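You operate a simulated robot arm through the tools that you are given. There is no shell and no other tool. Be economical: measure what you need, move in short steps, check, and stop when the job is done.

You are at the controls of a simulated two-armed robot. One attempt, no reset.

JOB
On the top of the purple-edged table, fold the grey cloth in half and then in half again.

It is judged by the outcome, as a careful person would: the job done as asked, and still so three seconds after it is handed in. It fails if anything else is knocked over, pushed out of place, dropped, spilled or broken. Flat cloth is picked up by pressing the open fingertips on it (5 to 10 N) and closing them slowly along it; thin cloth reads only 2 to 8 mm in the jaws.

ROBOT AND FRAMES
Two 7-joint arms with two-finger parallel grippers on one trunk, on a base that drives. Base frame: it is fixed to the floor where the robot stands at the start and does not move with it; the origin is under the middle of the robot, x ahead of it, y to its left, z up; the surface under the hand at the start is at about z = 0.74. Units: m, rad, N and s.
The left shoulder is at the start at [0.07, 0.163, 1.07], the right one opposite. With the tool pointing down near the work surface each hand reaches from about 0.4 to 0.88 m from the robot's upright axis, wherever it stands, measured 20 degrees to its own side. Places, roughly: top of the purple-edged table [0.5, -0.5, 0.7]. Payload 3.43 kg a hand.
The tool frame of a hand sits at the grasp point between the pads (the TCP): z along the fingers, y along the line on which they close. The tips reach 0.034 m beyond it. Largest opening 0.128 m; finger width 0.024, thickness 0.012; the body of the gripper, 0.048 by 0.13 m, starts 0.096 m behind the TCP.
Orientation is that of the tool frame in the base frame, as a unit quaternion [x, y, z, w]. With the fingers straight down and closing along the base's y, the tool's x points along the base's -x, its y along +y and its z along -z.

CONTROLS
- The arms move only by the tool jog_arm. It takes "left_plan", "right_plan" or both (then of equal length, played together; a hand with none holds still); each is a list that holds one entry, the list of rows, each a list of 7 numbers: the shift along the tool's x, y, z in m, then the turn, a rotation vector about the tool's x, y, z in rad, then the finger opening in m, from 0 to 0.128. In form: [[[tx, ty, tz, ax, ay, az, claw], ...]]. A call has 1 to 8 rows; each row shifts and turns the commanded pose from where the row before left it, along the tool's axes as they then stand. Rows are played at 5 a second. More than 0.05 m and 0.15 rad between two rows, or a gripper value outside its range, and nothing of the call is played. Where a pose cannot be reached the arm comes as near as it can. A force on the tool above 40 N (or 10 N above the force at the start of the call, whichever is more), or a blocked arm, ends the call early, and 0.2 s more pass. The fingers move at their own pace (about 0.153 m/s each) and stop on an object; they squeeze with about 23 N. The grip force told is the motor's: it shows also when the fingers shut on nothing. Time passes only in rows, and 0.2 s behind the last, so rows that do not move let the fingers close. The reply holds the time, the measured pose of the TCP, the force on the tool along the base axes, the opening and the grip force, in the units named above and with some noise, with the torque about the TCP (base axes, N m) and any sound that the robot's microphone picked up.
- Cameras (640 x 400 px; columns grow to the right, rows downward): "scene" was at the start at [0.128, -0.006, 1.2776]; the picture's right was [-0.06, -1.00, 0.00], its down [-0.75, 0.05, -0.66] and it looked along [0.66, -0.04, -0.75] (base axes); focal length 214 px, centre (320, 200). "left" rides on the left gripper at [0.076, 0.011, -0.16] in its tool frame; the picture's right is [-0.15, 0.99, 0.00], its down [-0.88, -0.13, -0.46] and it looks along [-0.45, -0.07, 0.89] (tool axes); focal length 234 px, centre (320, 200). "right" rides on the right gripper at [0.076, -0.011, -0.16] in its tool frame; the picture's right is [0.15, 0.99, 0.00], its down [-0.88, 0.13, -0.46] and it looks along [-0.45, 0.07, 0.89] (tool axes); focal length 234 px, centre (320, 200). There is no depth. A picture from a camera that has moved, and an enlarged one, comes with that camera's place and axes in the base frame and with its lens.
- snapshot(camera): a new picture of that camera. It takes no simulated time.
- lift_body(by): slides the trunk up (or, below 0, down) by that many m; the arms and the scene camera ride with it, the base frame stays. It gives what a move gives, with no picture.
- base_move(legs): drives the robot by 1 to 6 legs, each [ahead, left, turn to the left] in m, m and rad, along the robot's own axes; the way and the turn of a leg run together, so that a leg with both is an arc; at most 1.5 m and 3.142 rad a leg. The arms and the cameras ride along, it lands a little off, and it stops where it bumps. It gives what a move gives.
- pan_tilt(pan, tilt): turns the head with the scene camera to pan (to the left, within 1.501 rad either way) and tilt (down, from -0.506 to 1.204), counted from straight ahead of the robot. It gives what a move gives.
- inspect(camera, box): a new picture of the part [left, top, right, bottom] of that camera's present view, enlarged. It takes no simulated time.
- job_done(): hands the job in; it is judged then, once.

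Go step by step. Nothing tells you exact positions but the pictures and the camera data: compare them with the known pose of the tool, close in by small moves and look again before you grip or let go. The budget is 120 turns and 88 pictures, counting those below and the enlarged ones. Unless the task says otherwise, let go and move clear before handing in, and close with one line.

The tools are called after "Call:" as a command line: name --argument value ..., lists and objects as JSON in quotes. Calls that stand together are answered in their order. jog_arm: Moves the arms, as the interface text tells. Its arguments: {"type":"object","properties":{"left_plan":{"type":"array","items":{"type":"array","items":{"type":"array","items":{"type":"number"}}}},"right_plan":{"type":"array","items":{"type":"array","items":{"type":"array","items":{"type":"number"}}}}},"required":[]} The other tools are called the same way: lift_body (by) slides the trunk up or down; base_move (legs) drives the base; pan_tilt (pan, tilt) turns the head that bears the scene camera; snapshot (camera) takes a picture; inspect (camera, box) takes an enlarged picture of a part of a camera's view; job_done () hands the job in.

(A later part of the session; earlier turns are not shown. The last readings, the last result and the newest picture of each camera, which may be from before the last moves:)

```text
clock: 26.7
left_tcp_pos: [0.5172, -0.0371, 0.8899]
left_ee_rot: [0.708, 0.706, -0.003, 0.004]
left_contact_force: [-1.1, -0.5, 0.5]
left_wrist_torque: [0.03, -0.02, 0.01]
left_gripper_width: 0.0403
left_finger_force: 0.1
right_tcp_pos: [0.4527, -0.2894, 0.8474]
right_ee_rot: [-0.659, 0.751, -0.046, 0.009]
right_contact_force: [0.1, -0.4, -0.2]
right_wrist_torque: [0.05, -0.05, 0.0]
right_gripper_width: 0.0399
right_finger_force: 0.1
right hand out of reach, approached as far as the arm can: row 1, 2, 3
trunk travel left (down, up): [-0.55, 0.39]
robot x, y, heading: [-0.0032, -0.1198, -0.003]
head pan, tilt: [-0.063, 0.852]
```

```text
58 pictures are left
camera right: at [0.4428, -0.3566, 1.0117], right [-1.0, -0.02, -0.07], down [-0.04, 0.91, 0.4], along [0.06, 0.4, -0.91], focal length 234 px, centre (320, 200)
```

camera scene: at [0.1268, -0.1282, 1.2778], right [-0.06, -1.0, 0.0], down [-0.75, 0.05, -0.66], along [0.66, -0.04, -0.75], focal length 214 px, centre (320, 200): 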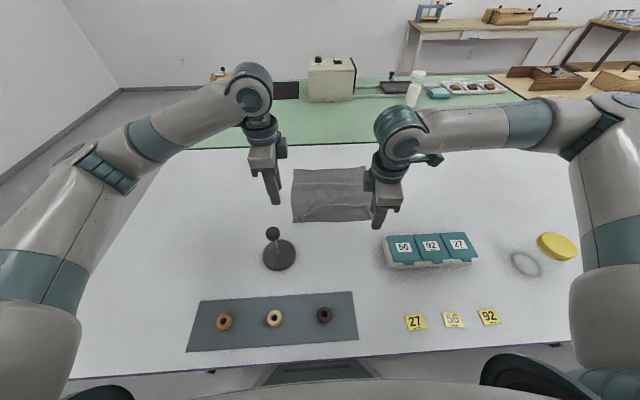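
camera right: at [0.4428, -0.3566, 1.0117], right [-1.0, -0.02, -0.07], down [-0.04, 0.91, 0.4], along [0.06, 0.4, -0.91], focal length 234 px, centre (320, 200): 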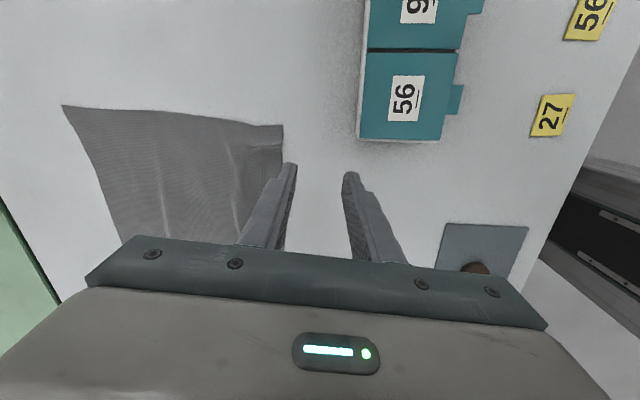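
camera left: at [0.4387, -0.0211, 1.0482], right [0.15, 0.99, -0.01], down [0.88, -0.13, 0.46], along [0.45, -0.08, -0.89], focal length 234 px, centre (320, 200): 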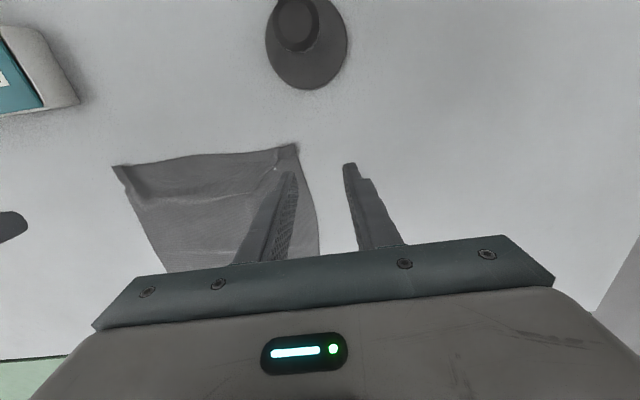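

The right wrist hits a limit turning that way and drifted. I'll turn it the other way round instead (camera to the inside), checking as it goes.

Call:
jog_arm --right_plan '[[[0, 0, -0.01, 0, 0, 0.1428, 0.04], [0, 0, -0.01, 0, 0, 0.1428, 0.04], [0, 0, -0.01, 0, 0, 0.1428, 0.04], [0, 0, 0, 0, 0, 0.1428, 0.04], [0, 0, 0, 0, 0, 0.1428, 0.04], [0, 0, 0, 0, 0, 0.1428, 0.04], [0, 0, 0, 0, 0, 0.1428, 0.04], [0, 0, 0, 0, 0, 0.1428, 0.04]]]'

Call:
jog_arm --right_plan '[[[0, 0, 0, 0, 0, 0.1428, 0.04], [0, 0, 0, 0, 0, 0.1428, 0.04], [0, 0, 0, 0, 0, 0.1428, 0.04], [0, 0, 0, 0, 0, 0.1428, 0.04], [0, 0, 0, 0, 0, 0.1428, 0.04], [0, 0, 0, 0, 0, 0.1428, 0.04], [0, 0, 0, 0, 0, 0.1428, 0.04], [0, 0, 0, 0, 0, 0.1428, 0.04]]]'

Call:
jog_arm --right_plan '[[[0, 0, 0, 0, 0, 0.1428, 0.04], [0, 0, 0, 0, 0, 0.1428, 0.04], [0, 0, 0, 0, 0, 0.1428, 0.04], [0, 0, 0, 0, 0, 0.1428, 0.04], [0, 0, 0, 0, 0, 0.1428, 0.04]]]'

Call:
snapshot --camera "scene"

```text
clock: 28.5
left_tcp_pos: [0.5171, -0.0343, 0.8885]
left_ee_rot: [0.707, 0.707, -0.004, 0.005]
left_contact_force: [-1.0, -0.9, -0.5]
left_wrist_torque: [-0.01, -0.03, 0.0]
left_gripper_width: 0.0397
left_finger_force: 0.1
right_tcp_pos: [0.4521, -0.2879, 0.8784]
right_ee_rot: [-0.145, 0.988, -0.034, 0.032]
right_contact_force: [0.5, 0.1, 0.6]
right_wrist_torque: [-0.01, 0.0, 0.01]
right_gripper_width: 0.04
right_finger_force: 0.1
trunk travel left (down, up): [-0.55, 0.39]
robot x, y, heading: [0.0011, -0.1229, -0.002]
head pan, tilt: [-0.063, 0.852]
```

```text
clock: 30.3
left_tcp_pos: [0.5175, -0.0345, 0.8906]
left_ee_rot: [0.707, 0.707, -0.004, 0.005]
left_contact_force: [0.1, 0.0, -0.6]
left_wrist_torque: [0.01, -0.01, 0.0]
left_gripper_width: 0.0398
left_finger_force: 0.0
right_tcp_pos: [0.4515, -0.2862, 0.8775]
right_ee_rot: [0.411, 0.911, -0.012, 0.045]
right_contact_force: [-1.6, 0.0, 0.1]
right_wrist_torque: [0.0, -0.01, -0.03]
right_gripper_width: 0.04
right_finger_force: 0.0
trunk travel left (down, up): [-0.55, 0.39]
robot x, y, heading: [-0.0007, -0.118, 0.003]
head pan, tilt: [-0.063, 0.852]
```

```text
clock: 31.5
left_tcp_pos: [0.5166, -0.0353, 0.8886]
left_ee_rot: [0.707, 0.707, -0.003, 0.005]
left_contact_force: [-0.2, 0.5, -0.9]
left_wrist_torque: [-0.01, 0.0, 0.01]
left_gripper_width: 0.0399
left_finger_force: 0.1
right_tcp_pos: [0.4519, -0.2875, 0.8776]
right_ee_rot: [0.703, 0.709, 0.004, 0.046]
right_contact_force: [0.5, 0.5, -0.5]
right_wrist_torque: [0.0, 0.03, -0.01]
right_gripper_width: 0.0397
right_finger_force: 0.0
trunk travel left (down, up): [-0.55, 0.39]
robot x, y, heading: [0.0028, -0.1188, 0.003]
head pan, tilt: [-0.063, 0.852]
```

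```text
57 pictures are left
camera scene: at [0.1281, -0.1262, 1.2776], right [-0.06, -1.0, 0.0], down [-0.75, 0.05, -0.66], along [0.66, -0.04, -0.75], focal length 214 px, centre (320, 200)
```

scene: 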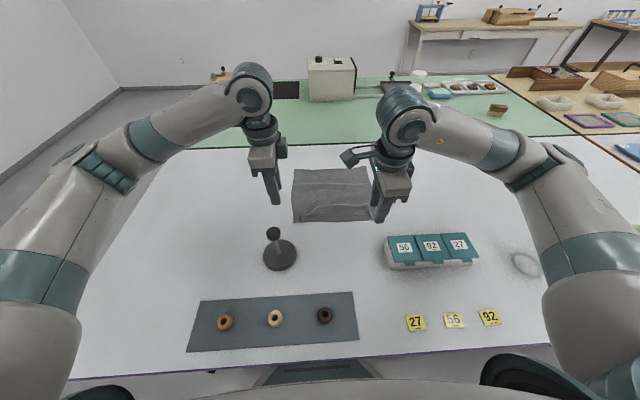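

Right hand is turned now, leaning slightly; I'll straighten it and bring both hands over the near edge at the corners.

Call:
jog_arm --left_plan '[[[-0.025, 0.008, 0, 0, 0, 0, 0.03], [-0.025, 0.0075, 0, 0, 0, 0, 0.03], [0, 0, 0.02, 0, 0, 0, 0.03], [0, 0, 0.03, 0, 0, 0, 0.03], [0, 0, 0.03, 0, 0, 0, 0.03]]]' --right_plan '[[[-0.012, 0.038, 0, 0.071, 0.059, 0, 0.03], [-0.0125, 0.037, 0, 0, 0, 0, 0.03], [0, 0, 0.02, 0, 0, 0, 0.03], [0, 0, 0.03, 0, 0, 0, 0.03], [0, 0, 0.02, 0, 0, 0, 0.03]]]'

Call:
inspect --camera "scene" --box '[240, 130, 432, 250]'

Call:
snapshot --camera "left"

Call:
snapshot --camera "right"

```text
clock: 32.7
left_tcp_pos: [0.5328, -0.0849, 0.8079]
left_ee_rot: [0.708, 0.706, -0.003, 0.005]
left_contact_force: [-0.9, -0.3, 0.5]
left_wrist_torque: [-0.02, 0.0, 0.01]
left_gripper_width: 0.0298
left_finger_force: 0.1
right_tcp_pos: [0.5282, -0.3107, 0.8115]
right_ee_rot: [0.703, 0.711, 0.0, -0.001]
right_contact_force: [-0.2, 0.2, -0.6]
right_wrist_torque: [-0.03, 0.01, -0.01]
right_gripper_width: 0.0299
right_finger_force: 0.0
trunk travel left (down, up): [-0.55, 0.39]
robot x, y, heading: [-0.0001, -0.12, 0.0]
head pan, tilt: [-0.063, 0.852]
```

```text
3.33 times, centred on (336, 190) of scene
camera zoom: at [0.1284, -0.1261, 1.2777], right [-0.06, -1.0, 0.0], down [-0.75, 0.05, -0.66], along [0.66, -0.04, -0.75], focal length 715 px, centre (267, 233)
```

zoom: 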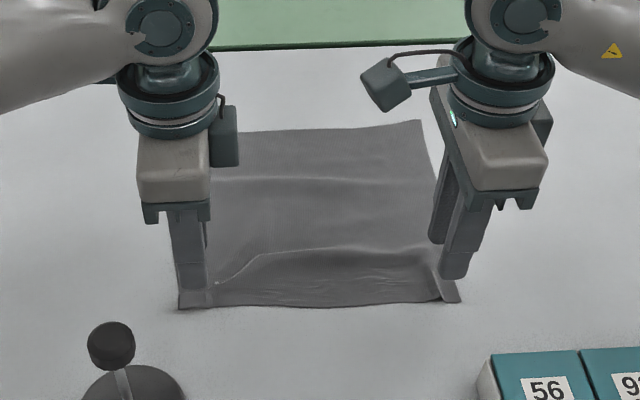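

```text
55 pictures are left
camera left: at [0.5428, -0.0077, 0.967], right [0.99, -0.15, 0.0], down [-0.13, -0.88, 0.47], along [-0.06, -0.46, -0.89], focal length 234 px, centre (320, 200)
```

left: 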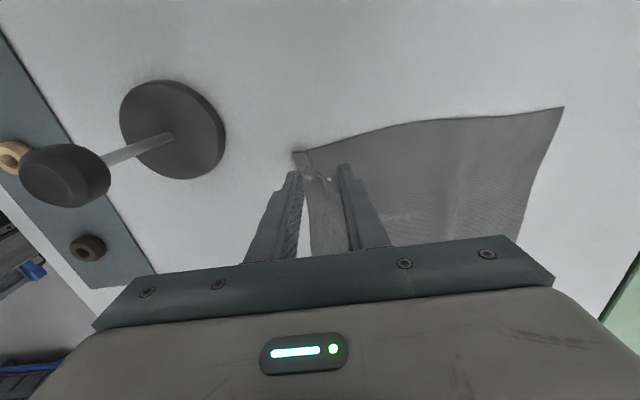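

```text
54 pictures are left
camera right: at [0.5157, -0.234, 0.9706], right [0.99, 0.16, 0.0], down [0.14, -0.88, 0.46], along [0.07, -0.45, -0.89], focal length 234 px, centre (320, 200)
```

right: 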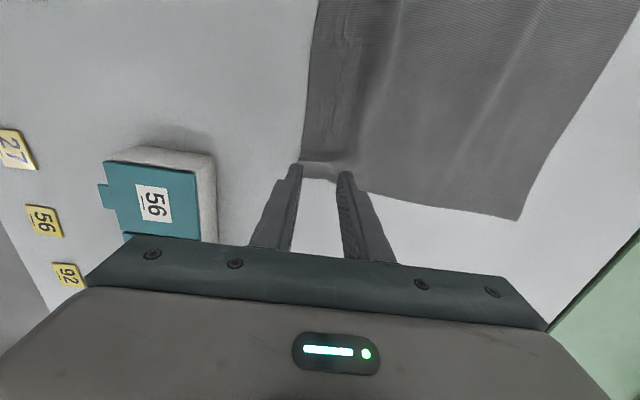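

Left is well placed; the right should sit ~1 cm further in from the side edge. Adjusting and lowering to just above contact.

Call:
jog_arm --left_plan '[[[-0.004, 0, 0.012, 0, 0, 0, 0.03], [0, 0, 0.014, 0, 0, 0, 0.03], [0, 0, 0.004, 0, 0, 0, 0.03], [0, 0, 0.0015, 0, 0, 0, 0.03], [0, 0, 0, 0, 0, 0, 0.03]]]' --right_plan '[[[0.012, 0, 0.015, 0, 0, 0, 0.03], [0, 0, 0.015, 0, 0, 0, 0.03], [0, 0, 0.004, 0, 0, 0, 0.03], [0, 0, 0.0015, 0, 0, 0, 0.03], [0, 0, 0, 0, 0, 0, 0.03]]]'

```text
clock: 33.9
left_tcp_pos: [0.5322, -0.0897, 0.7759]
left_ee_rot: [0.707, 0.707, -0.003, 0.006]
left_contact_force: [0.1, -0.6, 0.8]
left_wrist_torque: [0.01, -0.01, 0.0]
left_gripper_width: 0.0302
left_finger_force: 0.1
right_tcp_pos: [0.5265, -0.2987, 0.7757]
right_ee_rot: [0.703, 0.711, 0.0, 0.0]
right_contact_force: [1.1, 0.0, 1.3]
right_wrist_torque: [-0.01, 0.01, -0.03]
right_gripper_width: 0.0299
right_finger_force: 0.1
trunk travel left (down, up): [-0.55, 0.39]
robot x, y, heading: [-0.0014, -0.1209, 0.0]
head pan, tilt: [-0.063, 0.852]
```

Call:
jog_arm --left_plan '[[[0, 0, 0.001, 0, 0, 0, 0.03], [0, 0, 0, 0, 0, 0, 0.03]]]' --right_plan '[[[0, 0, 0.0007, 0, 0, 0, 0.03], [0, 0, 0, 0, 0, 0, 0.03]]]'

```text
clock: 34.5
left_tcp_pos: [0.5325, -0.0903, 0.7796]
left_ee_rot: [0.707, 0.707, -0.003, 0.005]
left_contact_force: [-0.8, -0.7, 0.1]
left_wrist_torque: [0.0, 0.02, -0.04]
left_gripper_width: 0.03
left_finger_force: 0.1
right_tcp_pos: [0.5254, -0.2992, 0.7747]
right_ee_rot: [0.704, 0.711, -0.001, 0.0]
right_contact_force: [-0.5, -0.5, 5.0]
right_wrist_torque: [-0.02, 0.07, 0.01]
right_gripper_width: 0.0303
right_finger_force: 0.1
trunk travel left (down, up): [-0.55, 0.39]
robot x, y, heading: [-0.0014, -0.1223, 0.003]
head pan, tilt: [-0.063, 0.852]
```

Call:
jog_arm --left_plan '[[[0, 0, 0.0012, 0, 0, 0, 0.03], [0, 0, 0, 0, 0, 0, 0.03]]]' --right_plan '[[[0, 0, 0.0003, 0, 0, 0, 0.03], [0, 0, 0, 0, 0, 0, 0.03]]]'

```text
clock: 35.1
left_tcp_pos: [0.533, -0.0903, 0.7756]
left_ee_rot: [0.707, 0.707, -0.003, 0.005]
left_contact_force: [0.2, 0.1, -0.2]
left_wrist_torque: [-0.04, 0.02, 0.03]
left_gripper_width: 0.0299
left_finger_force: 0.2
right_tcp_pos: [0.5264, -0.2988, 0.7746]
right_ee_rot: [0.704, 0.711, -0.001, -0.001]
right_contact_force: [0.3, -1.0, 6.0]
right_wrist_torque: [-0.03, 0.07, -0.01]
right_gripper_width: 0.0298
right_finger_force: 0.0
trunk travel left (down, up): [-0.55, 0.39]
robot x, y, heading: [0.0003, -0.122, -0.001]
head pan, tilt: [-0.063, 0.852]
```

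Call:
jog_arm --left_plan '[[[0, 0, 0.001, 0, 0, 0, 0.03], [0, 0, 0.001, 0, 0, 0, 0.03], [0, 0, 0, 0, 0, 0, 0.03]]]'

```text
clock: 35.9
left_tcp_pos: [0.5328, -0.0899, 0.7749]
left_ee_rot: [0.707, 0.707, -0.003, 0.006]
left_contact_force: [-1.2, 0.2, 8.5]
left_wrist_torque: [0.07, 0.2, -0.03]
left_gripper_width: 0.0306
left_finger_force: 0.3
right_tcp_pos: [0.5249, -0.2989, 0.7761]
right_ee_rot: [0.703, 0.711, -0.001, 0.001]
right_contact_force: [0.0, 0.4, 3.3]
right_wrist_torque: [-0.01, 0.06, 0.0]
right_gripper_width: 0.0296
right_finger_force: 0.0
trunk travel left (down, up): [-0.55, 0.39]
robot x, y, heading: [-0.0048, -0.1192, 0.0]
head pan, tilt: [-0.063, 0.852]
```

Both press with about 5–9 N. Closing slowly, then a small lift.

Call:
jog_arm --left_plan '[[[0, 0, 0, 0, 0, 0, 0.025], [0, 0, 0, 0, 0, 0, 0.02], [0, 0, 0, 0, 0, 0, 0.015], [0, 0, 0, 0, 0, 0, 0.01], [0, 0, 0, 0, 0, 0, 0.005], [0, 0, 0, 0, 0, 0, 0], [0, 0, 0, 0, 0, 0, 0]]]' --right_plan '[[[0, 0, 0.0003, 0, 0, 0, 0.025], [0, 0, 0, 0, 0, 0, 0.02], [0, 0, 0, 0, 0, 0, 0.015], [0, 0, 0, 0, 0, 0, 0.01], [0, 0, 0, 0, 0, 0, 0.005], [0, 0, 0, 0, 0, 0, 0], [0, 0, 0, 0, 0, 0, 0]]]'

Call:
jog_arm --left_plan '[[[0, 0, -0.02, 0, 0, 0, 0], [0, 0, -0.02, 0, 0, 0, 0], [0, 0, 0, 0, 0, 0, 0]]]' --right_plan '[[[0, 0, -0.02, 0, 0, 0, 0], [0, 0, -0.02, 0, 0, 0, 0], [0, 0, 0, 0, 0, 0, 0]]]'

Call:
inspect --camera "scene" --box '[240, 130, 432, 250]'

Call:
snapshot --camera "left"

Call:
snapshot --camera "right"

```text
clock: 37.5
left_tcp_pos: [0.5326, -0.0909, 0.7747]
left_ee_rot: [0.707, 0.707, -0.003, 0.006]
left_contact_force: [-0.2, 0.6, 12.4]
left_wrist_torque: [0.11, 0.06, 0.02]
left_gripper_width: 0.0022
left_finger_force: 23.2
right_tcp_pos: [0.5253, -0.3001, 0.7753]
right_ee_rot: [0.703, 0.711, 0.0, 0.001]
right_contact_force: [-0.5, 0.3, 4.0]
right_wrist_torque: [0.04, 0.0, 0.02]
right_gripper_width: 0.0019
right_finger_force: 22.7
trunk travel left (down, up): [-0.55, 0.39]
robot x, y, heading: [-0.0005, -0.1202, 0.002]
head pan, tilt: [-0.063, 0.852]
```

```text
clock: 38.3
left_tcp_pos: [0.5338, -0.0916, 0.8144]
left_ee_rot: [0.707, 0.708, -0.003, 0.004]
left_contact_force: [-0.3, -0.2, 0.3]
left_wrist_torque: [-0.01, 0.01, 0.0]
left_gripper_width: 0.002
left_finger_force: 22.9
right_tcp_pos: [0.5249, -0.2998, 0.8164]
right_ee_rot: [0.703, 0.711, -0.001, 0.001]
right_contact_force: [0.1, 0.5, 0.1]
right_wrist_torque: [-0.01, 0.0, -0.02]
right_gripper_width: 0.0018
right_finger_force: 22.8
trunk travel left (down, up): [-0.55, 0.39]
robot x, y, heading: [-0.0015, -0.1209, 0.001]
head pan, tilt: [-0.063, 0.852]
```

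```text
3.33 times, centred on (336, 190) of scene
camera zoom: at [0.1284, -0.1263, 1.2775], right [-0.06, -1.0, 0.0], down [-0.75, 0.05, -0.66], along [0.66, -0.04, -0.75], focal length 715 px, centre (267, 233)
```

zoom: 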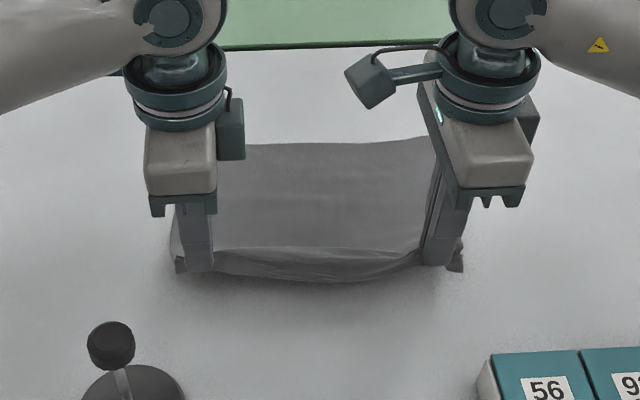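

```text
52 pictures are left
camera left: at [0.5444, -0.013, 0.9719], right [0.99, -0.15, 0.0], down [-0.13, -0.88, 0.47], along [-0.07, -0.46, -0.89], focal length 234 px, centre (320, 200)
```

left: 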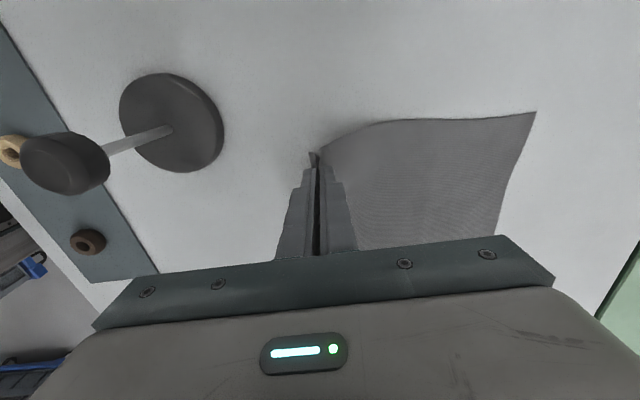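

```text
51 pictures are left
camera right: at [0.5143, -0.2227, 0.9751], right [0.99, 0.16, 0.0], down [0.14, -0.88, 0.46], along [0.07, -0.45, -0.89], focal length 234 px, centre (320, 200)
```

right: 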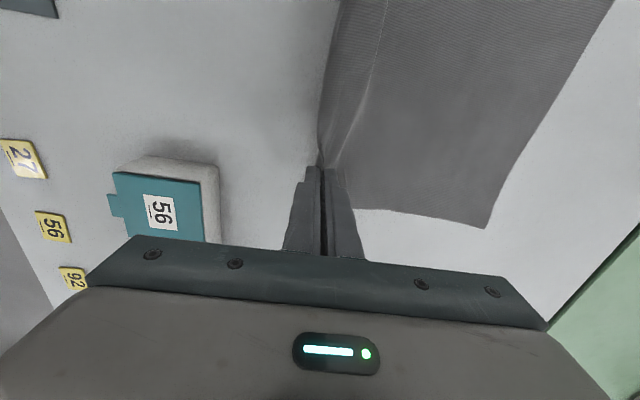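

Both corners held, cloth hanging from the edge without side tension; far edge now at x≈0.74. Raising through the first half of the arc.

Call:
jog_arm --left_plan '[[[0, 0.003, -0.02, 0, 0, 0, 0], [0, 0.005, -0.02, 0, 0, 0, 0], [0, 0.014, -0.01, 0, 0, 0, 0], [0, 0.014, -0.01, 0, 0, 0, 0], [0, 0.018, -0.005, 0, 0, 0, 0], [0, 0.018, -0.005, 0, 0, 0, 0], [0, 0.017, 0.002, 0, 0, 0, 0], [0, 0.017, 0.003, 0, 0, 0, 0]]]' --right_plan '[[[0, 0.003, -0.02, 0, 0, 0, 0], [0, 0.005, -0.02, 0, 0, 0, 0], [0, 0.015, -0.01, 0, 0, 0, 0], [0, 0.015, -0.01, 0, 0, 0, 0], [0, 0.019, -0.005, 0, 0, 0, 0], [0, 0.019, -0.005, 0, 0, 0, 0], [0, 0.018, 0.002, 0, 0, 0, 0], [0, 0.018, 0.003, 0, 0, 0, 0]]]'

Call:
inspect --camera "scene" --box '[240, 130, 432, 250]'

Call:
snapshot --camera "left"

Call:
snapshot --camera "right"

```text
clock: 40.1
left_tcp_pos: [0.6382, -0.0896, 0.8793]
left_ee_rot: [0.707, 0.707, -0.004, 0.005]
left_contact_force: [0.3, 0.3, 0.2]
left_wrist_torque: [0.02, 0.01, -0.01]
left_gripper_width: 0.0024
left_finger_force: 23.2
right_tcp_pos: [0.6404, -0.2974, 0.8775]
right_ee_rot: [0.703, 0.711, 0.0, -0.001]
right_contact_force: [0.4, -0.1, -0.1]
right_wrist_torque: [0.0, 0.01, 0.0]
right_gripper_width: 0.002
right_finger_force: 23.0
trunk travel left (down, up): [-0.55, 0.39]
robot x, y, heading: [-0.0021, -0.1261, -0.003]
head pan, tilt: [-0.063, 0.852]
```

```text
3.33 times, centred on (336, 190) of scene
camera zoom: at [0.1288, -0.1262, 1.2775], right [-0.06, -1.0, 0.0], down [-0.75, 0.05, -0.66], along [0.66, -0.04, -0.75], focal length 715 px, centre (267, 233)
```

zoom: 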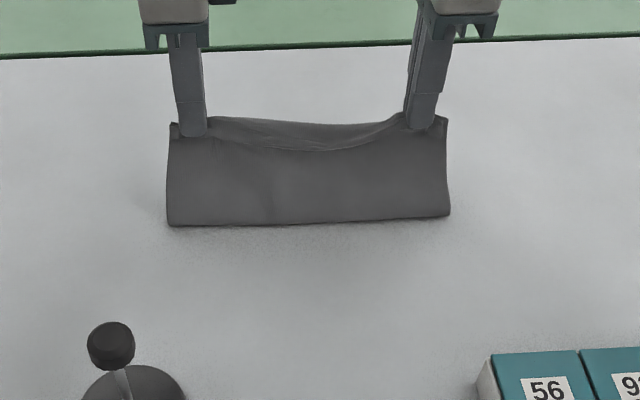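

```text
49 pictures are left
camera left: at [0.6501, -0.0118, 1.0367], right [0.99, -0.15, 0.0], down [-0.13, -0.88, 0.47], along [-0.07, -0.46, -0.88], focal length 234 px, centre (320, 200)
```

left: 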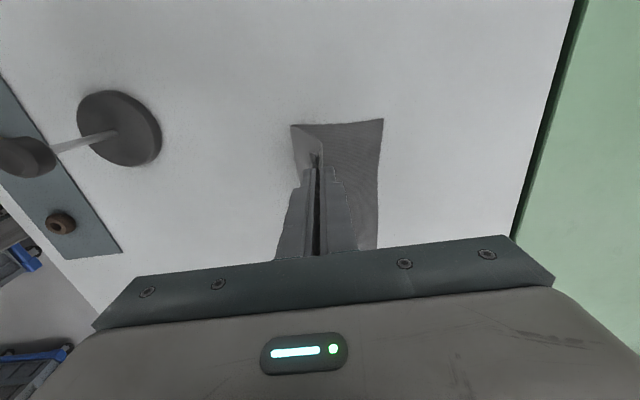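

```text
48 pictures are left
camera right: at [0.6281, -0.2203, 1.0373], right [0.99, 0.16, 0.0], down [0.14, -0.88, 0.46], along [0.07, -0.45, -0.89], focal length 234 px, centre (320, 200)
```

right: 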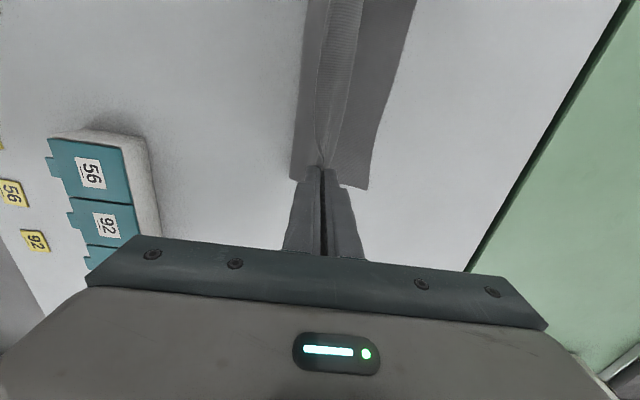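

Good geometry: flap hangs straight between the hands, bottom layer from x≈0.607 to 0.718. Now lowering with the edge travelling to the far edge, right hand slightly outwards.

Call:
jog_arm --left_plan '[[[0, 0.005, 0.02, 0, 0, 0, 0], [0, 0.005, 0.02, 0, 0, 0, 0], [0, 0.008, 0.018, 0, 0, 0, 0], [0, 0.012, 0.014, 0, 0, 0, 0], [0, 0.014, 0.009, 0, 0, 0, 0], [0, 0.012, 0.005, 0, 0, 0, 0], [0, 0.006, 0.002, 0, 0, 0, 0], [0, 0, 0, 0, 0, 0, 0]]]' --right_plan '[[[-0.002, 0.005, 0.02, 0, 0, 0, 0], [-0.002, 0.005, 0.02, 0, 0, 0, 0], [-0.002, 0.008, 0.018, 0, 0, 0, 0], [-0.002, 0.012, 0.014, 0, 0, 0, 0], [-0.002, 0.014, 0.009, 0, 0, 0, 0], [-0.002, 0.012, 0.005, 0, 0, 0, 0], [-0.001, 0.004, 0.002, 0, 0, 0, 0], [0, 0, 0, 0, 0, 0, 0]]]'

Call:
inspect --camera "scene" --box '[240, 130, 432, 250]'

Call:
snapshot --camera "left"

Call:
snapshot --camera "right"

```text
clock: 41.9
left_tcp_pos: [0.702, -0.09, 0.793]
left_ee_rot: [0.708, 0.706, -0.004, 0.005]
left_contact_force: [0.6, -4.2, -0.6]
left_wrist_torque: [-0.1, 0.0, -0.02]
left_gripper_width: 0.0022
left_finger_force: 22.7
right_tcp_pos: [0.6988, -0.3102, 0.7892]
right_ee_rot: [0.703, 0.711, -0.001, 0.001]
right_contact_force: [0.4, 3.9, 0.0]
right_wrist_torque: [0.15, 0.0, 0.0]
right_gripper_width: 0.0019
right_finger_force: 22.9
trunk travel left (down, up): [-0.55, 0.39]
robot x, y, heading: [-0.0024, -0.1217, 0.002]
head pan, tilt: [-0.063, 0.852]
```

```text
3.33 times, centred on (336, 190) of scene
camera zoom: at [0.1281, -0.1262, 1.2776], right [-0.06, -1.0, 0.0], down [-0.75, 0.05, -0.66], along [0.66, -0.04, -0.75], focal length 715 px, centre (267, 233)
```

zoom: 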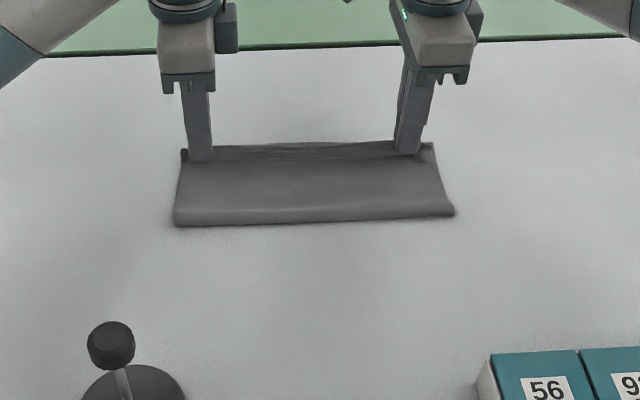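

```text
46 pictures are left
camera left: at [0.7114, -0.0127, 0.9496], right [0.99, -0.15, 0.0], down [-0.13, -0.87, 0.47], along [-0.06, -0.46, -0.88], focal length 234 px, centre (320, 200)
```

left: 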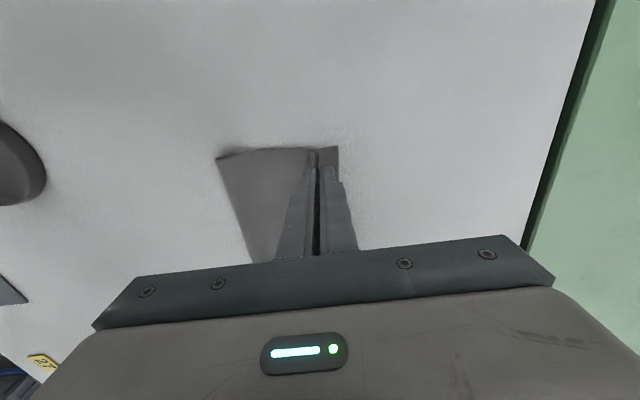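

```text
45 pictures are left
camera right: at [0.6872, -0.2337, 0.95], right [0.99, 0.16, 0.0], down [0.14, -0.88, 0.46], along [0.07, -0.45, -0.89], focal length 234 px, centre (320, 200)
```

right: 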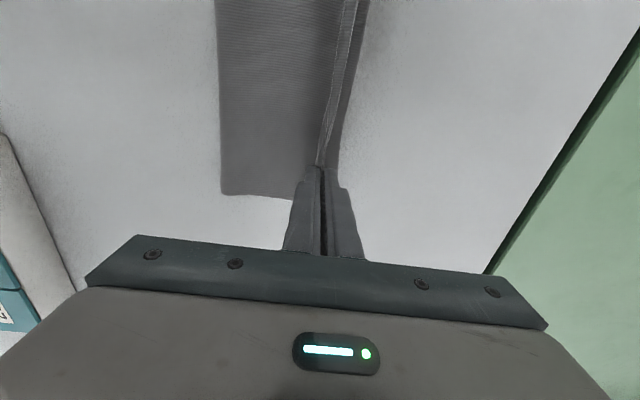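

Aligned nicely; counting the cloth gathered in the jaws the edge would overshoot by ~1.5 cm, so I'll back up that much, lower, and release.

Call:
jog_arm --left_plan '[[[-0.002, -0.006, 0.004, 0, 0, 0, 0], [0, -0.007, 0.006, 0, 0, 0, 0], [0, 0, 0.003, 0, 0, 0, 0], [0, 0, 0, 0, 0, 0, 0.01], [0, 0, 0, 0, 0, 0, 0.02], [0, 0, 0, 0, 0, 0, 0.03], [0, 0, -0.02, 0, 0, 0, 0.03], [0.01, 0, -0.04, 0, 0, 0, 0.03]]]' --right_plan '[[[0, -0.006, 0.003, 0, 0, 0, 0], [0, -0.007, 0.004, 0, 0, 0, 0], [0, 0, 0.002, 0, 0, 0, 0], [0, 0, 0, 0, 0, 0, 0.01], [0, 0, 0, 0, 0, 0, 0.02], [0, 0, 0, 0, 0, 0, 0.03], [0, 0, -0.02, 0, 0, 0, 0.03], [0, 0, -0.04, 0, 0, 0, 0.03]]]'

Call:
inspect --camera "scene" --box '[240, 130, 432, 250]'

Call:
snapshot --camera "left"

Call:
snapshot --camera "right"

```text
clock: 43.7
left_tcp_pos: [0.6873, -0.0822, 0.8399]
left_ee_rot: [0.708, 0.706, -0.004, 0.006]
left_contact_force: [-0.1, -0.5, -0.1]
left_wrist_torque: [-0.02, -0.02, 0.01]
left_gripper_width: 0.0299
left_finger_force: 0.1
right_tcp_pos: [0.6843, -0.3098, 0.8445]
right_ee_rot: [0.704, 0.711, 0.0, 0.001]
right_contact_force: [0.0, 0.1, 0.9]
right_wrist_torque: [-0.04, 0.0, -0.05]
right_gripper_width: 0.0299
right_finger_force: 0.0
trunk travel left (down, up): [-0.55, 0.39]
robot x, y, heading: [-0.0006, -0.1211, 0.002]
head pan, tilt: [-0.063, 0.852]
```

```text
3.33 times, centred on (336, 190) of scene
camera zoom: at [0.1267, -0.1255, 1.2777], right [-0.06, -1.0, 0.0], down [-0.75, 0.05, -0.66], along [0.66, -0.04, -0.75], focal length 715 px, centre (267, 233)
```

zoom: 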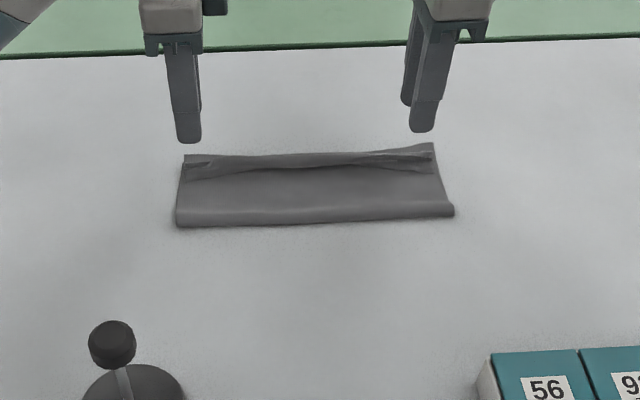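

```text
43 pictures are left
camera left: at [0.6978, -0.0042, 0.9979], right [0.99, -0.15, 0.01], down [-0.13, -0.87, 0.47], along [-0.06, -0.46, -0.88], focal length 234 px, centre (320, 200)
```

left: 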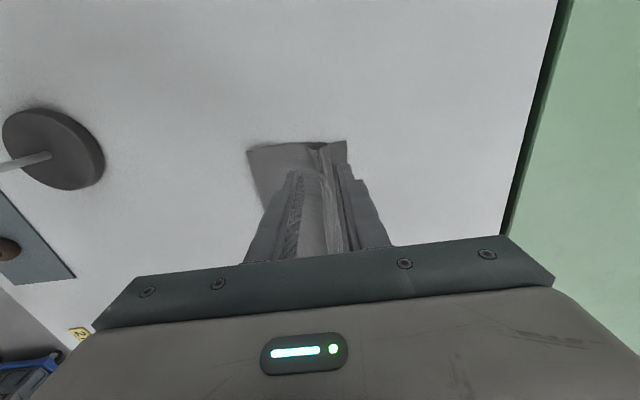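

```text
42 pictures are left
camera right: at [0.6731, -0.2334, 1.0038], right [0.99, 0.16, 0.0], down [0.14, -0.88, 0.46], along [0.07, -0.45, -0.89], focal length 234 px, centre (320, 200)
```

right: 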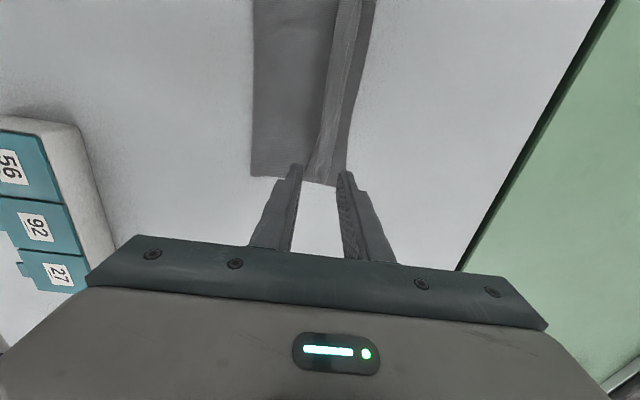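

The fold lies well; a ridge remains near the far edge where it was pinched. Moving the hands clear to inspect it.

Call:
jog_arm --left_plan '[[[0.04, 0, -0.02, 0, 0, 0, 0.03], [0.04, 0, -0.03, 0, 0, 0, 0.03], [0.04, 0, -0.02, 0, 0, 0, 0.03]]]' --right_plan '[[[-0.04, 0, -0.02, 0, 0, 0, 0.03], [-0.04, 0, -0.03, 0, 0, 0, 0.03], [-0.04, 0, -0.02, 0, 0, 0, 0.03]]]'

Call:
inspect --camera "scene" --box '[280, 155, 392, 225]'

Call:
inspect --camera "left" --box '[160, 50, 480, 250]'

Call:
inspect --camera "right" --box '[160, 0, 480, 200]'

```text
clock: 44.5
left_tcp_pos: [0.6852, 0.04, 0.9092]
left_ee_rot: [0.708, 0.706, -0.003, 0.006]
left_contact_force: [0.1, 0.1, 0.7]
left_wrist_torque: [0.0, -0.02, 0.0]
left_gripper_width: 0.0299
left_finger_force: 0.1
right_tcp_pos: [0.6841, -0.4307, 0.9126]
right_ee_rot: [0.702, 0.712, -0.001, 0.001]
right_contact_force: [0.0, -0.1, -0.4]
right_wrist_torque: [0.0, -0.01, 0.04]
right_gripper_width: 0.0303
right_finger_force: 0.0
trunk travel left (down, up): [-0.55, 0.39]
robot x, y, heading: [-0.0011, -0.1192, 0.002]
head pan, tilt: [-0.063, 0.852]
```

```text
5.71 times, centred on (336, 190) of scene
camera zoom: at [0.1271, -0.1258, 1.2777], right [-0.06, -1.0, 0.0], down [-0.75, 0.05, -0.66], along [0.66, -0.04, -0.75], focal length 1226 px, centre (229, 257)
```

zoom: 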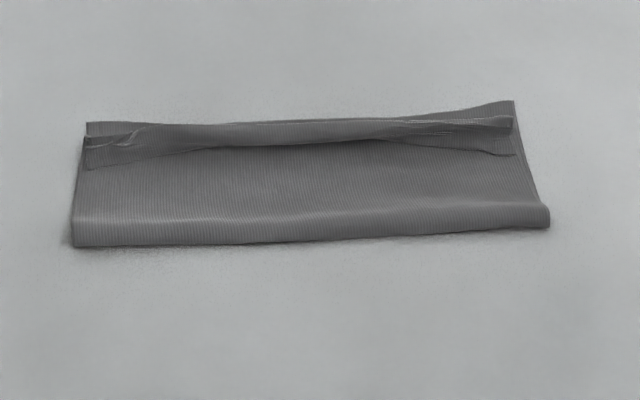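

```text
2.00 times, centred on (320, 150) of left
camera zoom: at [0.696, 0.1174, 1.0673], right [0.99, -0.15, 0.0], down [-0.13, -0.88, 0.47], along [-0.06, -0.46, -0.89], focal length 468 px, centre (320, 300)
```

zoom: 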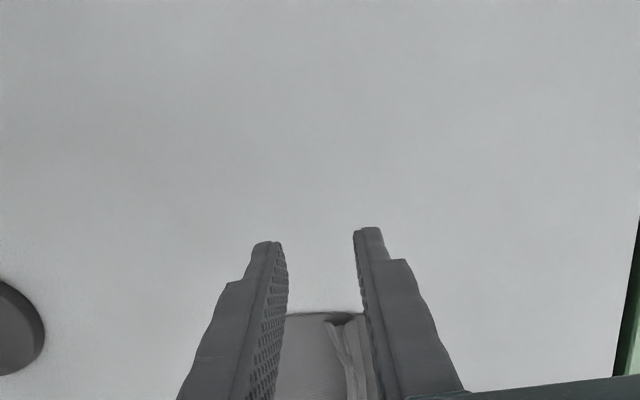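

```text
2.00 times, centred on (320, 100) of right
camera zoom: at [0.6728, -0.3531, 1.0727], right [0.99, 0.16, 0.0], down [0.14, -0.88, 0.46], along [0.07, -0.45, -0.89], focal length 468 px, centre (320, 400)
```

zoom: 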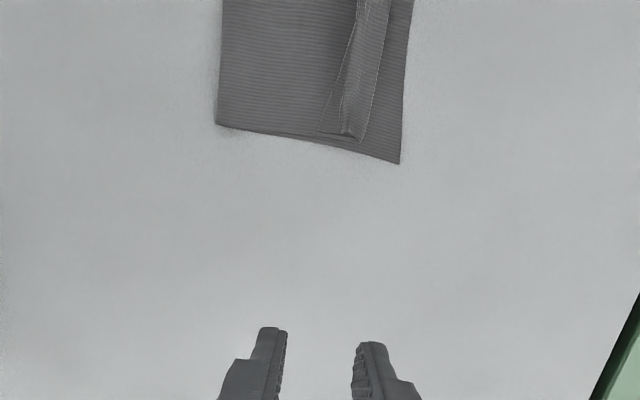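

A narrow cuff (about 2.5 cm) is folded back on top; flipped forward it would meet the far edge exactly (0.727). I'll regrip that cuff edge with fingers tilted so the far finger presses it.

Call:
jog_arm --left_plan '[[[-0.043, 0, 0, 0.05, 0, 0, 0.026], [-0.043, 0, 0, 0.05, 0, 0, 0.026], [-0.042, -0.002, 0.01, 0, 0, 0, 0.026], [0, 0, 0.04, 0, 0, 0, 0.026], [0, 0, 0.04, 0, 0, 0, 0.026], [0, 0, 0.02, 0, 0, 0, 0.026]]]' --right_plan '[[[0.04, 0, 0, 0.05, 0, 0, 0.026], [0.04, 0, 0, 0.05, 0, 0, 0.026], [0.036, -0.002, 0.01, 0, 0, 0, 0.026], [0, 0, 0.04, 0, 0, 0, 0.026], [0, 0, 0.04, 0, 0, 0, 0.026], [0, 0, 0.02, 0, 0, 0, 0.026]]]'

Call:
inspect --camera "scene" --box '[280, 155, 392, 225]'

Call:
inspect --camera "left" --box '[220, 100, 420, 225]'

Call:
inspect --camera "right" --box '[220, 100, 420, 225]'

```text
clock: 45.9
left_tcp_pos: [0.6752, -0.0916, 0.8008]
left_ee_rot: [0.707, 0.706, -0.038, -0.03]
left_contact_force: [-0.3, 0.4, -0.2]
left_wrist_torque: [0.0, 0.02, -0.01]
left_gripper_width: 0.0257
left_finger_force: 0.0
right_tcp_pos: [0.6734, -0.3133, 0.8037]
right_ee_rot: [0.703, 0.709, -0.036, -0.035]
right_contact_force: [-0.1, 1.0, 0.5]
right_wrist_torque: [-0.02, 0.0, 0.0]
right_gripper_width: 0.0259
right_finger_force: 0.1
trunk travel left (down, up): [-0.55, 0.39]
robot x, y, heading: [-0.0016, -0.1181, 0.007]
head pan, tilt: [-0.063, 0.852]
```

```text
5.71 times, centred on (336, 190) of scene
camera zoom: at [0.1285, -0.126, 1.2777], right [-0.06, -1.0, 0.0], down [-0.75, 0.05, -0.66], along [0.66, -0.04, -0.75], focal length 1226 px, centre (229, 257)
```

zoom: 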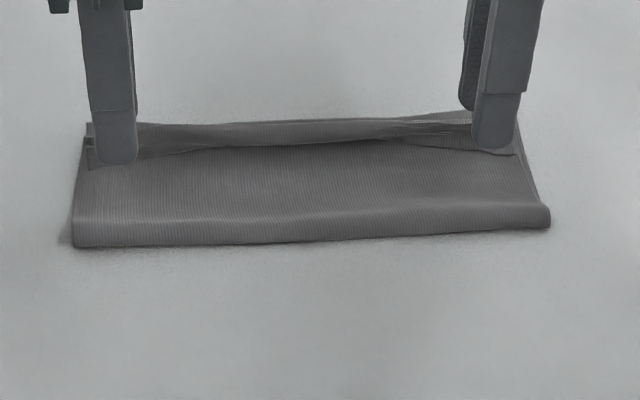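

```text
3.20 times, centred on (320, 162) of left
camera zoom: at [0.702, -0.0141, 0.9566], right [0.98, -0.15, -0.09], down [-0.09, -0.87, 0.48], along [-0.15, -0.46, -0.87], focal length 749 px, centre (320, 320)
```

zoom: 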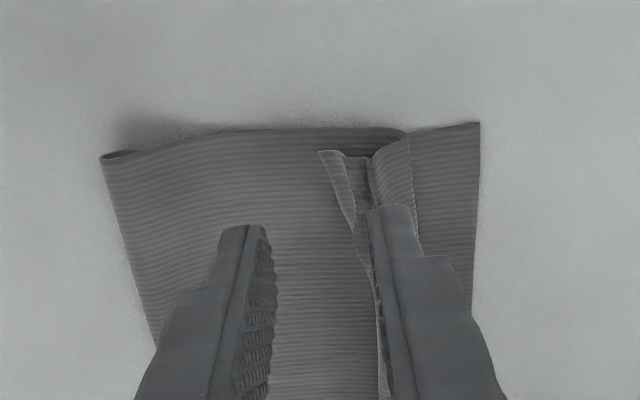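

```text
3.20 times, centred on (320, 162) of right
camera zoom: at [0.6777, -0.2366, 0.9632], right [0.98, 0.16, -0.1], down [0.18, -0.88, 0.44], along [-0.02, -0.45, -0.89], focal length 749 px, centre (320, 320)
```

zoom: 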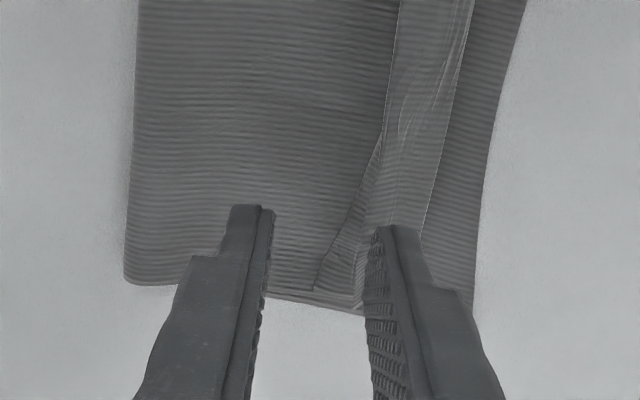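

The view is clear: cuff edge at x≈0.676, its fold at ≈0.70. Shifting the fingers 1 cm forward so they straddle the cuff, then lowering.

Call:
jog_arm --left_plan '[[[0.002, 0.009, 0, 0, 0, 0, 0.028], [0, 0, 0.012, 0, 0, 0, 0.028], [0, 0, 0.004, 0, 0, 0, 0.028], [0, 0, 0, 0, 0, 0, 0.028]]]' --right_plan '[[[0, 0.01, 0, 0, 0, 0, 0.028], [0, 0, 0.014, 0, 0, 0, 0.028], [0, 0, 0.005, 0, 0, 0, 0.028], [0, 0, 0, 0, 0, 0, 0.028]]]'

Call:
inspect --camera "left" --box '[220, 100, 420, 225]'

Call:
inspect --camera "right" --box '[220, 100, 420, 225]'

```text
clock: 46.9
left_tcp_pos: [0.682, -0.0887, 0.7832]
left_ee_rot: [0.706, 0.706, -0.038, -0.03]
left_contact_force: [-0.2, 0.5, -0.8]
left_wrist_torque: [0.0, 0.01, 0.01]
left_gripper_width: 0.0278
left_finger_force: 0.1
right_tcp_pos: [0.6806, -0.3137, 0.7844]
right_ee_rot: [0.703, 0.709, -0.036, -0.034]
right_contact_force: [0.6, 0.1, -0.1]
right_wrist_torque: [-0.01, -0.02, -0.04]
right_gripper_width: 0.028
right_finger_force: 0.0
trunk travel left (down, up): [-0.55, 0.39]
robot x, y, heading: [0.0011, -0.1213, 0.001]
head pan, tilt: [-0.063, 0.852]
```

```text
3.20 times, centred on (320, 162) of left
camera zoom: at [0.7086, -0.0116, 0.9399], right [0.98, -0.15, -0.09], down [-0.09, -0.87, 0.48], along [-0.15, -0.46, -0.87], focal length 749 px, centre (320, 320)
```

zoom: 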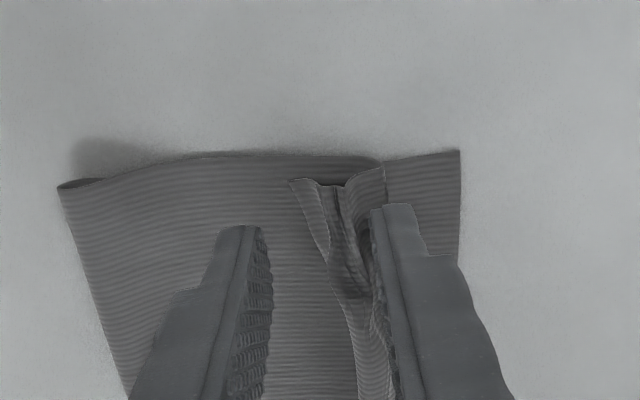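

```text
3.20 times, centred on (320, 162) of right
camera zoom: at [0.6854, -0.2369, 0.9434], right [0.98, 0.16, -0.1], down [0.18, -0.88, 0.44], along [-0.02, -0.45, -0.89], focal length 749 px, centre (320, 320)
```

zoom: 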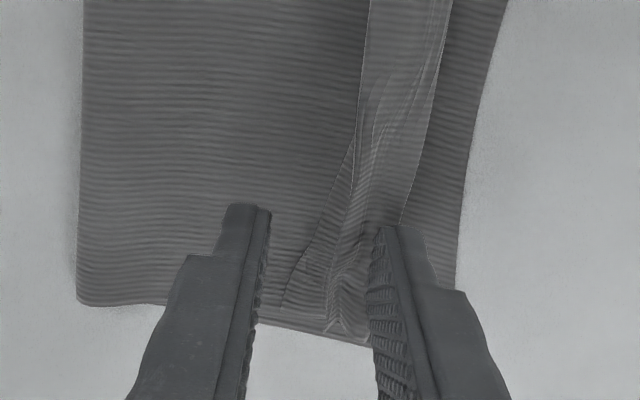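

Call:
jog_arm --left_plan '[[[0, -0.005, 0, 0, 0, 0, 0.028], [0, 0, 0.0015, 0, 0, 0, 0.028], [0, 0, 0.0015, 0, 0, 0, 0.028], [0, 0, 0, 0, 0, 0, 0.028]]]' --right_plan '[[[0, -0.005, 0, 0, 0, 0, 0.028], [0, 0, 0.0015, 0, 0, 0, 0.028], [0, 0, 0.0015, 0, 0, 0, 0.028], [0, 0, 0, 0, 0, 0, 0.028]]]'

```text
clock: 47.9
left_tcp_pos: [0.6771, -0.0883, 0.7806]
left_ee_rot: [0.706, 0.706, -0.04, -0.03]
left_contact_force: [0.1, 0.0, 0.0]
left_wrist_torque: [-0.01, -0.05, 0.01]
left_gripper_width: 0.0282
left_finger_force: 0.1
right_tcp_pos: [0.6751, -0.3144, 0.7818]
right_ee_rot: [0.703, 0.71, -0.036, -0.034]
right_contact_force: [0.3, 0.2, -0.6]
right_wrist_torque: [-0.02, -0.01, -0.01]
right_gripper_width: 0.0282
right_finger_force: 0.0
trunk travel left (down, up): [-0.55, 0.39]
robot x, y, heading: [0.0023, -0.1213, 0.003]
head pan, tilt: [-0.063, 0.852]
```

Call:
jog_arm --left_plan '[[[0, 0, 0.0015, 0, 0, 0, 0.028], [0, 0, 0.001, 0, 0, 0, 0.028], [0, 0, 0, 0, 0, 0, 0.028]]]' --right_plan '[[[0, 0, 0.0015, 0, 0, 0, 0.028], [0, 0, 0.0015, 0, 0, 0, 0.028], [0, 0, 0, 0, 0, 0, 0.028]]]'

```text
clock: 48.7
left_tcp_pos: [0.6766, -0.0866, 0.7783]
left_ee_rot: [0.706, 0.706, -0.039, -0.031]
left_contact_force: [0.1, 0.1, 0.1]
left_wrist_torque: [0.02, 0.01, -0.04]
left_gripper_width: 0.0278
left_finger_force: 0.1
right_tcp_pos: [0.6758, -0.3145, 0.7786]
right_ee_rot: [0.703, 0.71, -0.036, -0.035]
right_contact_force: [0.4, 0.1, -0.4]
right_wrist_torque: [0.0, -0.02, 0.0]
right_gripper_width: 0.0277
right_finger_force: 0.0
trunk travel left (down, up): [-0.55, 0.39]
robot x, y, heading: [0.0005, -0.1178, 0.004]
head pan, tilt: [-0.063, 0.852]
```

Call:
jog_arm --left_plan '[[[0, 0, 0.001, 0, 0, 0, 0.028], [0, 0, 0.0007, 0, 0, 0, 0.028], [0, 0, 0, 0, 0, 0, 0.028]]]' --right_plan '[[[0, 0, 0.001, 0, 0, 0, 0.028], [0, 0, 0.0007, 0, 0, 0, 0.028], [0, 0, 0, 0, 0, 0, 0.028]]]'

```text
clock: 49.5
left_tcp_pos: [0.6753, -0.088, 0.7768]
left_ee_rot: [0.706, 0.706, -0.038, -0.03]
left_contact_force: [0.4, 0.6, 1.3]
left_wrist_torque: [-0.02, -0.02, 0.0]
left_gripper_width: 0.028
left_finger_force: 0.6
right_tcp_pos: [0.6741, -0.3145, 0.7781]
right_ee_rot: [0.703, 0.71, -0.037, -0.034]
right_contact_force: [2.0, 0.0, 9.2]
right_wrist_torque: [-0.04, -0.23, 0.0]
right_gripper_width: 0.028
right_finger_force: 0.1
trunk travel left (down, up): [-0.55, 0.39]
robot x, y, heading: [-0.001, -0.122, 0.001]
head pan, tilt: [-0.063, 0.852]
```

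Call:
jog_arm --left_plan '[[[0, 0, 0.0008, 0, 0, 0, 0.028], [0, 0, 0, 0, 0, 0, 0.023], [0, 0, 0, 0, 0, 0, 0.018], [0, 0, 0, 0, 0, 0, 0.013], [0, 0, 0, 0, 0, 0, 0.008], [0, 0, 0, 0, 0, 0, 0.003], [0, 0, 0, 0, 0, 0, 0], [0, 0, 0, 0, 0, 0, 0]]]' --right_plan '[[[0, 0, 0, 0, 0, 0, 0.028], [0, 0, 0, 0, 0, 0, 0.023], [0, 0, 0, 0, 0, 0, 0.018], [0, 0, 0, 0, 0, 0, 0.013], [0, 0, 0, 0, 0, 0, 0.008], [0, 0, 0, 0, 0, 0, 0.003], [0, 0, 0, 0, 0, 0, 0], [0, 0, 0, 0, 0, 0, 0]]]'

Call:
inspect --camera "left" --box '[220, 100, 420, 225]'

Call:
inspect --camera "right" --box '[220, 100, 420, 225]'

```text
clock: 51.3
left_tcp_pos: [0.675, -0.0881, 0.7768]
left_ee_rot: [0.706, 0.706, -0.038, -0.029]
left_contact_force: [-0.3, -1.4, 8.0]
left_wrist_torque: [0.04, -0.04, -0.02]
left_gripper_width: 0.0026
left_finger_force: 23.4
right_tcp_pos: [0.6746, -0.3138, 0.7763]
right_ee_rot: [0.703, 0.71, -0.036, -0.034]
right_contact_force: [-0.6, 0.5, 1.7]
right_wrist_torque: [-0.04, 0.02, -0.01]
right_gripper_width: 0.0023
right_finger_force: 23.1
trunk travel left (down, up): [-0.55, 0.39]
robot x, y, heading: [0.0, -0.119, 0.007]
head pan, tilt: [-0.063, 0.852]
```

```text
3.20 times, centred on (320, 162) of left
camera zoom: at [0.7025, -0.0106, 0.9322], right [0.98, -0.15, -0.09], down [-0.09, -0.87, 0.48], along [-0.15, -0.46, -0.87], focal length 749 px, centre (320, 320)
```

zoom: 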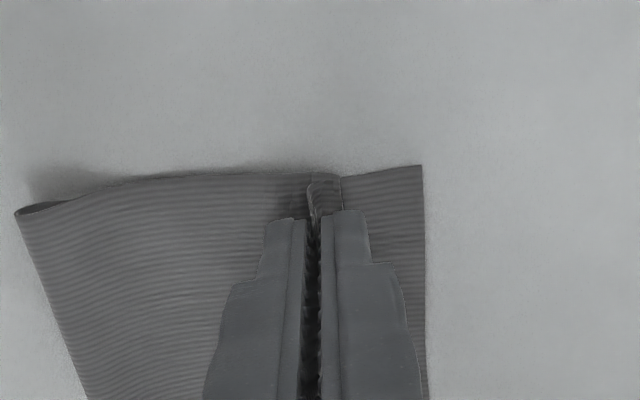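

```text
3.20 times, centred on (320, 162) of right
camera zoom: at [0.6787, -0.2372, 0.9366], right [0.98, 0.16, -0.1], down [0.18, -0.88, 0.44], along [-0.02, -0.45, -0.89], focal length 749 px, centre (320, 320)
```

zoom: 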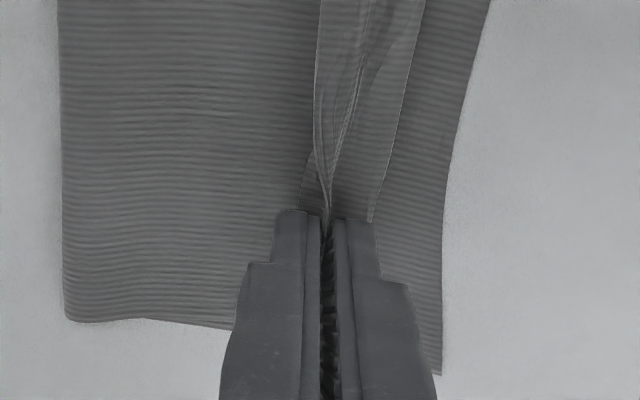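

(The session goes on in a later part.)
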